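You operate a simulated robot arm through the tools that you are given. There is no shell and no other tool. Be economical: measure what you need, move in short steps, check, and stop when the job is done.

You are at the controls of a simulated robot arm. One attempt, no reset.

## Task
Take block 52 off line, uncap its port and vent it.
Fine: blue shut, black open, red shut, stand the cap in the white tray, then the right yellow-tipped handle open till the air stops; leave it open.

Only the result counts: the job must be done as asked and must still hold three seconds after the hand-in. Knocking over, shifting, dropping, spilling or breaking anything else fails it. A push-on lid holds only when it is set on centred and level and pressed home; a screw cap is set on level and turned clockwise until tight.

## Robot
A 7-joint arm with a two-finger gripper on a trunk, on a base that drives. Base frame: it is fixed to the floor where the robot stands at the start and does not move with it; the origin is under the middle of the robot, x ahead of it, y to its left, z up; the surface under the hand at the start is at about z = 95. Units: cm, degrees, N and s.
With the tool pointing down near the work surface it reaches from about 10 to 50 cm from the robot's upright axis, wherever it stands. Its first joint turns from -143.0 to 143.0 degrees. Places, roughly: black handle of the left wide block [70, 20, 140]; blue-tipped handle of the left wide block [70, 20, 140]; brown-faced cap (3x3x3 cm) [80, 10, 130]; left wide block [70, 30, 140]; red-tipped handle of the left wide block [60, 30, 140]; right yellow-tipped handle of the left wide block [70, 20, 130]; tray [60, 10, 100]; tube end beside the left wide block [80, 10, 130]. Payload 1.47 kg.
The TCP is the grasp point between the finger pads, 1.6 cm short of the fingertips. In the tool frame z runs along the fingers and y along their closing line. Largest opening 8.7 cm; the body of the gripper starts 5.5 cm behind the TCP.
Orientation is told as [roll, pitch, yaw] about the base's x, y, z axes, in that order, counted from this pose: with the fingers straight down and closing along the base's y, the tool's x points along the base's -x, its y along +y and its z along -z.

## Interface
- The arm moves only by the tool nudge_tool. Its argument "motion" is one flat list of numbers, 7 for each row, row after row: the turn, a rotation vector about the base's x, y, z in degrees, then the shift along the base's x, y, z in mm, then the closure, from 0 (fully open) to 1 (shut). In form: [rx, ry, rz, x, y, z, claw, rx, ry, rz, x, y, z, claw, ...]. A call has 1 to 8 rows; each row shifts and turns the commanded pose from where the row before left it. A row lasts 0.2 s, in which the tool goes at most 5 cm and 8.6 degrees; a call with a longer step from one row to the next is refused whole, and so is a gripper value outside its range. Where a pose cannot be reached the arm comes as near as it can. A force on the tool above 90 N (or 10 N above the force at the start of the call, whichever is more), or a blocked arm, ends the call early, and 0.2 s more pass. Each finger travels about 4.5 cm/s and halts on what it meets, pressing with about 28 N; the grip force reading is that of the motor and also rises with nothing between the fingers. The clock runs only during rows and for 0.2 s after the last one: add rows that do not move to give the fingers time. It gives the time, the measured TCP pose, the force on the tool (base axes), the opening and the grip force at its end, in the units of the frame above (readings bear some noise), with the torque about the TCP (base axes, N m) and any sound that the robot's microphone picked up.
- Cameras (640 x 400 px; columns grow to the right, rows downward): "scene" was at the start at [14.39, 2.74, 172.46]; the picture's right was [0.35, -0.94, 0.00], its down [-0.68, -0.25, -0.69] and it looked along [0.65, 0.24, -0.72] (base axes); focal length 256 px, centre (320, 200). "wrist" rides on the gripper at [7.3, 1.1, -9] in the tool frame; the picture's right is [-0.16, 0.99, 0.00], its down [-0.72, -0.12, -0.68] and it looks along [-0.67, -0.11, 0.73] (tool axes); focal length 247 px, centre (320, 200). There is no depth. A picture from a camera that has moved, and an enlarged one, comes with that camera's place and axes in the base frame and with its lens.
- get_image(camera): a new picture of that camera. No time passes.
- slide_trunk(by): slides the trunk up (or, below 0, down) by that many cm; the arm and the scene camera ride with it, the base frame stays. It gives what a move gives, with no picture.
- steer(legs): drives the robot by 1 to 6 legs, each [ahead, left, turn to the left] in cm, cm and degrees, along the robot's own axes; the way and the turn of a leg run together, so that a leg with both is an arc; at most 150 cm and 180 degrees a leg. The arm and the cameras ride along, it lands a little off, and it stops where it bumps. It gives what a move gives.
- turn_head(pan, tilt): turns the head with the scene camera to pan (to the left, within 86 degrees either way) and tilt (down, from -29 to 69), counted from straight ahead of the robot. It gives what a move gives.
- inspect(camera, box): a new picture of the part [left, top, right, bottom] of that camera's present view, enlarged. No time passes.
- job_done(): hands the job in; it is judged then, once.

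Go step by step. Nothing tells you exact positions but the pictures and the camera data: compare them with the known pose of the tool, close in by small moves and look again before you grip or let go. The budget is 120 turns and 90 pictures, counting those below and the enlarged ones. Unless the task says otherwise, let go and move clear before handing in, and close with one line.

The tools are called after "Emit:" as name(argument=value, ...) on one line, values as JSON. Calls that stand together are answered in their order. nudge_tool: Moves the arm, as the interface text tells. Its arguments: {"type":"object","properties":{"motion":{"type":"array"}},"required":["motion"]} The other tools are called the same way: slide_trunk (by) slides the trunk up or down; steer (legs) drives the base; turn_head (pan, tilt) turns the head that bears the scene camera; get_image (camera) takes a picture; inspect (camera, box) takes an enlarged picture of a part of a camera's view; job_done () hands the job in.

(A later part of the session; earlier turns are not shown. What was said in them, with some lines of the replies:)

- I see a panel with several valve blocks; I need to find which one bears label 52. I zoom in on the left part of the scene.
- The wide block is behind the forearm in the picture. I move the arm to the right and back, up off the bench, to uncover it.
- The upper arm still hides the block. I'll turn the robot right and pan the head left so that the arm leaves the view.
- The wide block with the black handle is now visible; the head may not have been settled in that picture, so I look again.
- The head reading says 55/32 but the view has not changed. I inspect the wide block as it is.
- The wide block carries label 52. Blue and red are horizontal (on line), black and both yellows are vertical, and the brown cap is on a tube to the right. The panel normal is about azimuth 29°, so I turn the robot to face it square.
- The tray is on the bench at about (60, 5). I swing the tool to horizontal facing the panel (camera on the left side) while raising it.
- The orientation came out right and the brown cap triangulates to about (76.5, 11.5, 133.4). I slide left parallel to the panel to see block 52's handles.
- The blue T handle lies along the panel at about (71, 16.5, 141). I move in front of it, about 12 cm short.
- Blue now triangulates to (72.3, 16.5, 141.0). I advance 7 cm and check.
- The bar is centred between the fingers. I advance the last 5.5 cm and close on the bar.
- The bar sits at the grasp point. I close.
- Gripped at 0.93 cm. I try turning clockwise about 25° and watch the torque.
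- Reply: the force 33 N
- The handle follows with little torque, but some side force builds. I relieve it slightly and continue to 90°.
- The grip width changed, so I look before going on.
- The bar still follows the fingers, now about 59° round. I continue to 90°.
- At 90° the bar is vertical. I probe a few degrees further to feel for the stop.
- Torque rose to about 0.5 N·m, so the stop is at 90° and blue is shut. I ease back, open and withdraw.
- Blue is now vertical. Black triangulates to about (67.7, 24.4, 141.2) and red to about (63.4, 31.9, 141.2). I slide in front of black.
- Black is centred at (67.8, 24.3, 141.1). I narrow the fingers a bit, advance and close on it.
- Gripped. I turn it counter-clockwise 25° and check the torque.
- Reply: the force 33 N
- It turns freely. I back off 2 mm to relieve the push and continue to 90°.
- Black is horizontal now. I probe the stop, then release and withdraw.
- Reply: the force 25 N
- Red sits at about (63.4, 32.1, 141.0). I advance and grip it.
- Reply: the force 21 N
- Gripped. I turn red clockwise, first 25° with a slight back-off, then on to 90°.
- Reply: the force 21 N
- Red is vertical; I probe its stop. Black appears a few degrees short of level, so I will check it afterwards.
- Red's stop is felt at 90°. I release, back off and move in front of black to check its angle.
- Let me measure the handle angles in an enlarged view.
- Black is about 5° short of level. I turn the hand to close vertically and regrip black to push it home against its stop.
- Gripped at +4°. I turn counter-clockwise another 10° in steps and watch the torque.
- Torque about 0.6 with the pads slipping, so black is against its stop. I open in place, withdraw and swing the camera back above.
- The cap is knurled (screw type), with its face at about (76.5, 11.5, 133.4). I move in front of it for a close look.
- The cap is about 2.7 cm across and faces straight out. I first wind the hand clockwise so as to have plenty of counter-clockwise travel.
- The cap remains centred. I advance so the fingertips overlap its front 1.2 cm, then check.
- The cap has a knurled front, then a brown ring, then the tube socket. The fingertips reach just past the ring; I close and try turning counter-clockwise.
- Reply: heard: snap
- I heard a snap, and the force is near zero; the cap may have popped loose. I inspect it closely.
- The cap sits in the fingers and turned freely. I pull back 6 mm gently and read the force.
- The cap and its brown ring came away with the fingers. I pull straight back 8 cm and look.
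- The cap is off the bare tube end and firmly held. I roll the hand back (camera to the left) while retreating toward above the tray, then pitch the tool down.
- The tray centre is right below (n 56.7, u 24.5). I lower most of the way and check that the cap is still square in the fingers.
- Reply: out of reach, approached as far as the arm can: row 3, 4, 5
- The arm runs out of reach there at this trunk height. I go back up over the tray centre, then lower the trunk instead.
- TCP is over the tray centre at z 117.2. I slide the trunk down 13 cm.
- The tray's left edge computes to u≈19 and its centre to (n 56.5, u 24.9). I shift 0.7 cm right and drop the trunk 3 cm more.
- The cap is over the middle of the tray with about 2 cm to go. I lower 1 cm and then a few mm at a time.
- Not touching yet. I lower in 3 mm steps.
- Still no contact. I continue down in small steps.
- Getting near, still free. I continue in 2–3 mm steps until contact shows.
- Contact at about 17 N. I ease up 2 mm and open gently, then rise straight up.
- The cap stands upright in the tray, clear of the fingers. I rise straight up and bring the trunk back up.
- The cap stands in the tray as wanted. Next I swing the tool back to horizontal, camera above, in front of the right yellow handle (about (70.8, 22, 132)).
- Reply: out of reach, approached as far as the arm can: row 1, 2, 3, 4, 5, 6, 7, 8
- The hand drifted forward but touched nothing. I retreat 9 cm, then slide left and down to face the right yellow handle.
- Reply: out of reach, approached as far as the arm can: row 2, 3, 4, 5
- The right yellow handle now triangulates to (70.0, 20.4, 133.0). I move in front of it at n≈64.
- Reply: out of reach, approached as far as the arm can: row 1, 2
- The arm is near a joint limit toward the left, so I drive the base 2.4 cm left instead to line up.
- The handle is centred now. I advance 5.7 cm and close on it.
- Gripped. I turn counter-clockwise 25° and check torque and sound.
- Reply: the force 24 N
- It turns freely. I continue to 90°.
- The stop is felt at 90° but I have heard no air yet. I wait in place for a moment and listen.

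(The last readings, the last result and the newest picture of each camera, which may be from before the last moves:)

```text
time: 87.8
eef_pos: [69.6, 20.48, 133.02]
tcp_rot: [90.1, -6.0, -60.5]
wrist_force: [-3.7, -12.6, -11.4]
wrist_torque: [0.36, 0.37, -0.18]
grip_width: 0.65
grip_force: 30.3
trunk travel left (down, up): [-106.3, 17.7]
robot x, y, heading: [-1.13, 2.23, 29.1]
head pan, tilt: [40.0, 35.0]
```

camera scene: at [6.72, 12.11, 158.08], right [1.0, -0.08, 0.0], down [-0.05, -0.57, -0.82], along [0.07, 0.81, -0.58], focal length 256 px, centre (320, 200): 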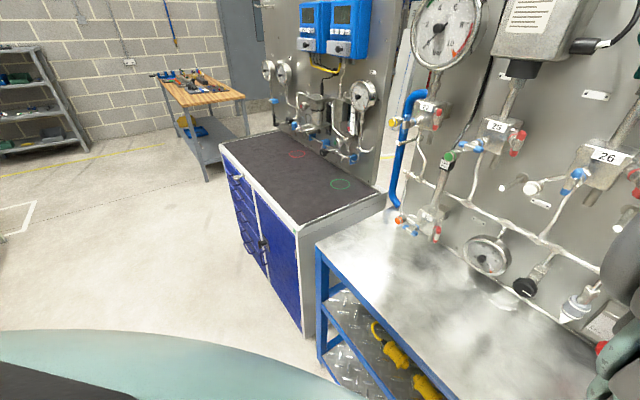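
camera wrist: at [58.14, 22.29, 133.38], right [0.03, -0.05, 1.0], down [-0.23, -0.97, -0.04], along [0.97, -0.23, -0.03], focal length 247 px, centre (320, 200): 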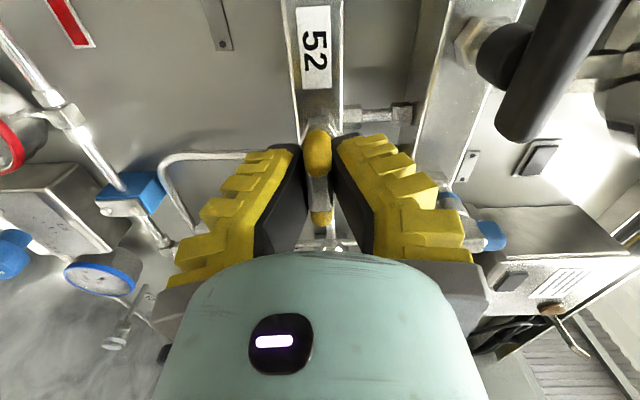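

Still silent. I release, back off and look at all handles and the gauge.

Emit:
nudge_tool(motion=[0, 0, 0, 0, 0, 0, 0.6, 0, 0, 0, 0, 0, 0, 0.3, 0, 0, 0, 0, 0, 0, 0.3, 0, 0, 0, -40, -22, 0, 0.3, 0, 0, 0, -40, -22, 0, 0.3, 0, 0, 0, -40, -22, 0, 0.3, 0, 0, 0, -30, -16, 0, 0.3, 0, 0, 0, 0, 0, 0, 0.3])

Emit:
get_image(camera="wrist")

```text
time: 89.6
eef_pos: [60.17, 8.79, 132.68]
tcp_rot: [90.4, -6.1, -60.5]
wrist_force: [0.5, -0.3, 0.4]
wrist_torque: [-0.02, 0.02, 0.01]
grip_width: 6.57
grip_force: 2.9
out of reach, approached as far as the arm can: row 5, 6, 7
trunk travel left (down, up): [-106.3, 17.7]
robot x, y, heading: [-1.43, 2.24, 29.7]
head pan, tilt: [40.0, 35.0]
```

```text
27 pictures are left
camera wrist: at [48.81, 10.64, 133.0], right [0.02, -0.05, 1.0], down [-0.23, -0.97, -0.04], along [0.97, -0.23, -0.03], focal length 247 px, centre (320, 200)
```

wrist: 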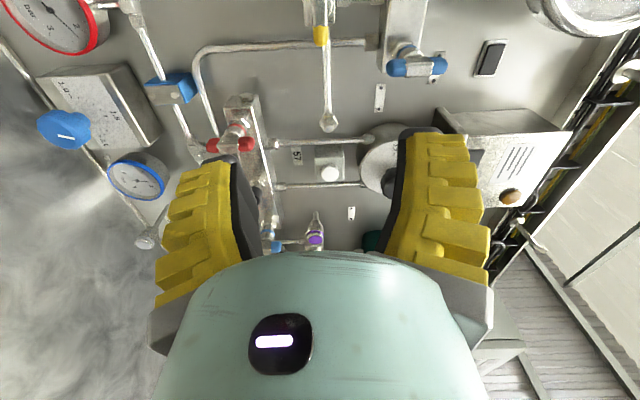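

I turn the head toward the panel to get a wide view of block 52 and the gauge.

Emit:
turn_head(pan=0, tilt=30)

Emit:
get_image(camera="scene")

```text
time: 90.7
eef_pos: [60.22, 8.81, 132.63]
tcp_rot: [90.2, -6.2, -60.4]
wrist_force: [-0.4, -0.1, -0.2]
wrist_torque: [0.0, -0.03, 0.02]
grip_width: 6.54
grip_force: 3.2
trunk travel left (down, up): [-106.3, 17.7]
robot x, y, heading: [-0.87, 2.11, 29.5]
head pan, tilt: [0.0, 30.0]
```

```text
26 pictures are left
camera scene: at [5.5, 14.3, 174.13], right [1.0, -0.08, 0.0], down [-0.05, -0.57, -0.82], along [0.07, 0.82, -0.57], focal length 256 px, centre (320, 200)
```

scene: 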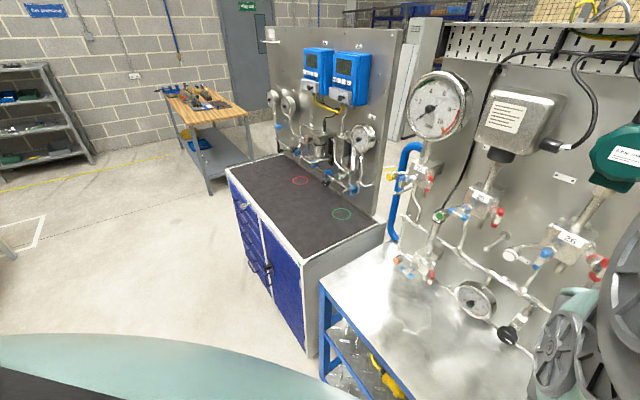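

The head does not follow properly (the arm is likely against it). I drive the base 10 cm left so the wrist camera can see block 52.

Emit:
steer(legs=[[0, 12, 0]])

Emit:
get_image(camera="wrist")

Emit:
inspect(camera="wrist", box=[200, 0, 560, 200])

```text
time: 92.0
eef_pos: [54.37, 19.24, 132.77]
tcp_rot: [90.2, -6.1, -60.5]
wrist_force: [0.0, 0.4, -1.5]
wrist_torque: [0.0, 0.03, -0.01]
grip_width: 6.53
grip_force: 3.3
trunk travel left (down, up): [-106.3, 17.7]
robot x, y, heading: [-6.9, 12.87, 29.3]
head pan, tilt: [0.0, 30.0]
```

```text
25 pictures are left
camera wrist: at [43.01, 21.05, 133.0], right [0.02, -0.05, 1.0], down [-0.23, -0.97, -0.04], along [0.97, -0.23, -0.03], focal length 247 px, centre (320, 200)
```

wrist: 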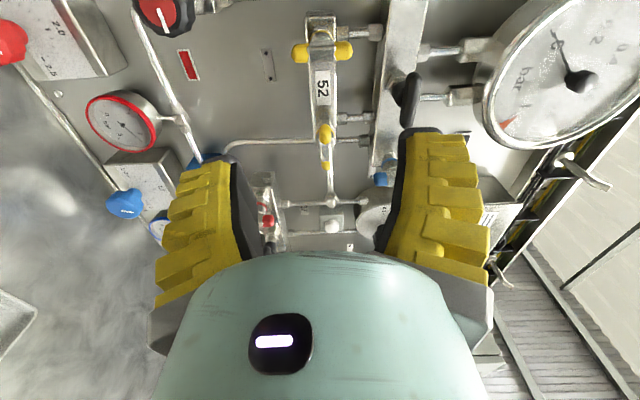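

```text
1.78 times, centred on (380, 100) of wrist
camera zoom: at [43.01, 21.05, 133.0], right [0.02, -0.05, 1.0], down [-0.23, -0.97, -0.04], along [0.97, -0.23, -0.03], focal length 439 px, centre (213, 378)
```

zoom: 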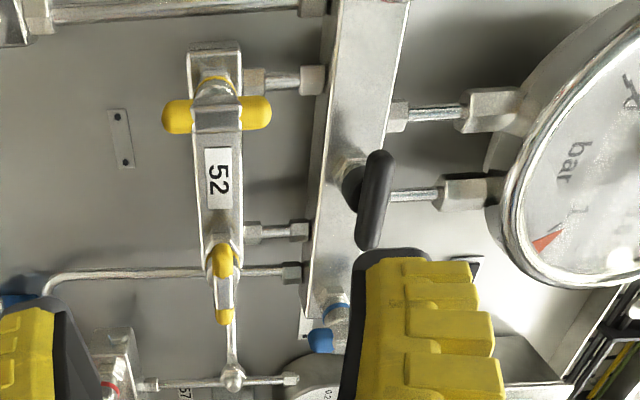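

Right yellow is level, left yellow still vertical. I read the gauge.

Emit:
inspect(camera="wrist", box=[460, 0, 640, 160])

```text
2.50 times, centred on (550, 80) of wrist
camera zoom: at [43.01, 21.05, 133.0], right [0.02, -0.05, 1.0], down [-0.23, -0.97, -0.04], along [0.97, -0.23, -0.03], focal length 617 px, centre (-255, 500)
```

zoom: 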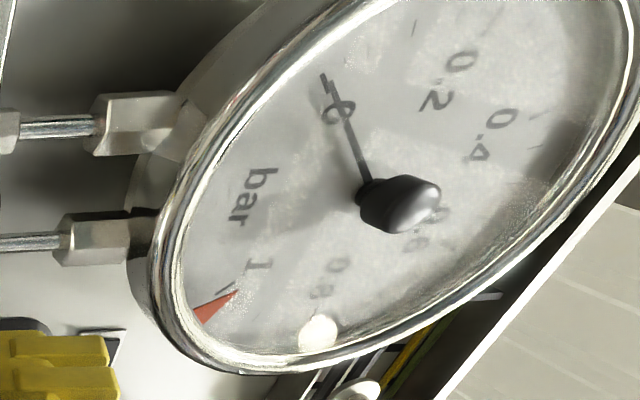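

The gauge reads 0, so black did equalise. I wait and listen a bit more and recheck the scene camera.

Emit:
nudge_tool(motion=[0, 0, 0, 0, 0, 0, 0.3, 0, 0, 0, 0, 0, 0, 0.3, 0, 0, 0, 0, 0, 0, 0.3, 0, 0, 0, 0, 0, 0, 0.3, 0, 0, 0, 0, 0, 0, 0.3, 0, 0, 0, 0, 0, 0, 0.3])

Emit:
get_image(camera="scene")

```text
time: 93.3
eef_pos: [54.43, 19.21, 132.72]
tcp_rot: [90.3, -6.1, -60.4]
wrist_force: [0.6, 0.2, 0.7]
wrist_torque: [-0.02, -0.02, -0.01]
grip_width: 6.53
grip_force: 2.9
trunk travel left (down, up): [-106.3, 17.7]
robot x, y, heading: [-6.93, 12.22, 29.4]
head pan, tilt: [0.0, 30.0]
```

```text
22 pictures are left
camera scene: at [-0.32, 24.71, 174.23], right [1.0, -0.08, 0.0], down [-0.05, -0.56, -0.83], along [0.07, 0.82, -0.56], focal length 256 px, centre (320, 200)
```

scene: 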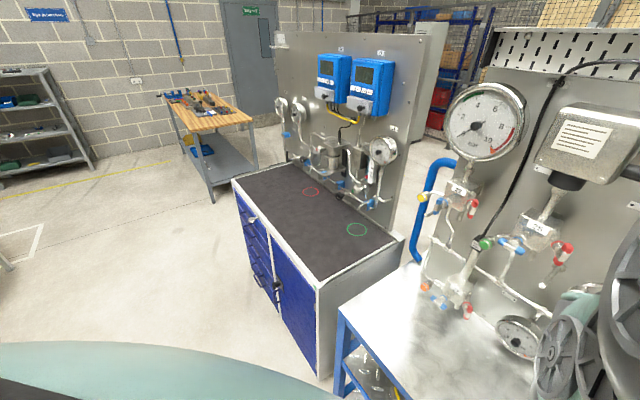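

I roll the hand so the camera is above, to get a front view of all five handles.

Emit:
nudge_tool(motion=[7.3, 4.1, 0, 0, 0, 0, 0.3, 7.3, 4.1, 0, 0, 0, 0, 0.3, 7.3, 4.1, 0, 0, 0, 0, 0.3, 7.3, 4.1, 0, 0, 0, 0, 0.3, 7.3, 4.1, 0, 0, 0, 0, 0.3, 7.3, 4.1, 0, 0, 0, 0, 0.3, 7.3, 4.1, 0, 0, 0, 0, 0.3, 7.3, 4.1, 0, 0, 0, 0, 0.3])

Emit:
nudge_tool(motion=[7.3, 4.1, 0, 0, 0, 0, 0.3, 7.3, 4.1, 0, 0, 0, 0, 0.3, 7.3, 4.1, 0, 0, 0, 0, 0.3, 3, 1.7, 0, 0, 0, 0, 0.3])

Emit:
get_image(camera="wrist")

Emit:
inspect(camera="wrist", box=[160, 0, 480, 200])

```text
time: 95.2
eef_pos: [54.52, 19.21, 132.66]
tcp_rot: [90.9, 61.2, -59.9]
wrist_force: [-0.5, -0.6, -0.1]
wrist_torque: [0.0, 0.01, 0.02]
grip_width: 6.54
grip_force: 3.6
trunk travel left (down, up): [-106.3, 17.7]
robot x, y, heading: [-7.28, 12.35, 29.4]
head pan, tilt: [0.0, 30.0]
```

```text
time: 96.2
eef_pos: [54.56, 19.13, 132.71]
tcp_rot: [123.5, 89.5, -27.6]
wrist_force: [-0.3, 0.3, 0.3]
wrist_torque: [0.03, 0.02, 0.01]
grip_width: 6.54
grip_force: 3.2
trunk travel left (down, up): [-106.3, 17.7]
robot x, y, heading: [-6.91, 12.59, 29.3]
head pan, tilt: [0.0, 30.0]
```

```text
21 pictures are left
camera wrist: at [47.22, 13.59, 139.83], right [0.48, -0.86, -0.15], down [-0.65, -0.23, -0.73], along [0.59, 0.45, -0.67], focal length 247 px, centre (320, 200)
```

wrist: 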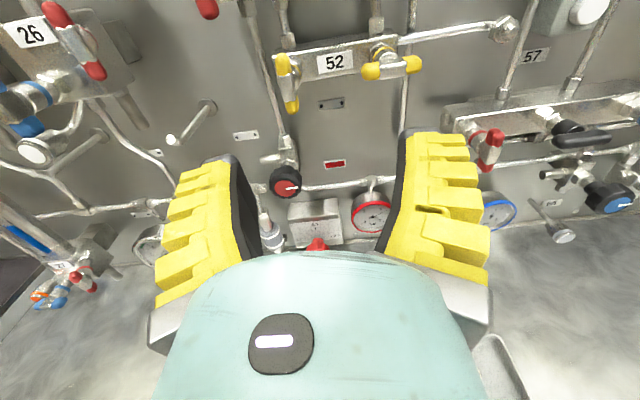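

```text
2.00 times, centred on (320, 100) of wrist
camera zoom: at [47.22, 13.59, 139.83], right [0.48, -0.86, -0.15], down [-0.65, -0.23, -0.73], along [0.59, 0.45, -0.67], focal length 494 px, centre (320, 400)
```

zoom: 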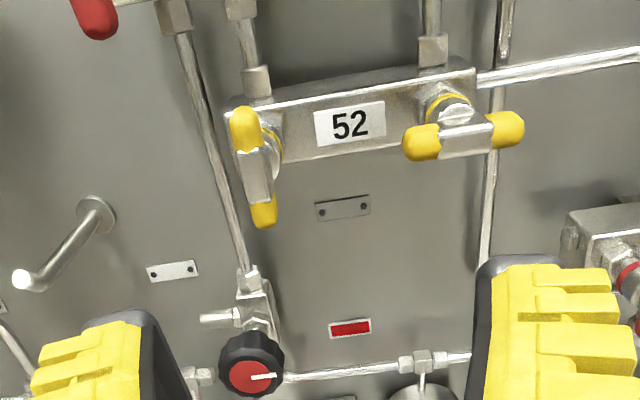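

Right yellow is level. I raise the view to check red, black and blue.

Emit:
slide_trunk(by=10)

Emit:
inspect(camera="wrist", box=[120, 0, 520, 240])

```text
time: 97.5
eef_pos: [54.55, 18.98, 142.66]
tcp_rot: [115.5, 89.4, -35.3]
wrist_force: [-0.6, 1.1, -0.3]
wrist_torque: [0.0, 0.02, 0.01]
grip_width: 6.53
grip_force: 3.9
trunk travel left (down, up): [-116.3, 7.7]
robot x, y, heading: [-7.09, 12.44, 29.3]
head pan, tilt: [0.0, 30.0]
```

```text
1.60 times, centred on (320, 120) of wrist
camera zoom: at [47.24, 13.72, 149.83], right [0.48, -0.86, -0.15], down [-0.64, -0.23, -0.73], along [0.59, 0.45, -0.67], focal length 395 px, centre (320, 328)
```

zoom: 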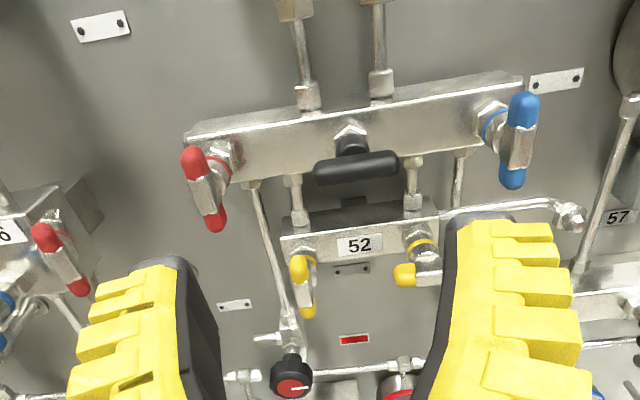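

Front view: blue and red are vertical (shut), black is level (open), right yellow is level (open), the port is bare and the gauge reads zero. No air has been heard since the vent was opened about 13 s ago, and the cap stands in the tray with the hand clear. I hand in.

Emit:
job_done()

```text
The job is handed in.
```

Block 52 is off line: blue is shut, black is open and red is shut. The cap stands upright in the white tray, and the right yellow-tipped handle is open and left open. The gauge reads zero. I never heard air escape when I opened the vent, and it was still silent about 13 s later, so I took it as vented without hearing the air stop.
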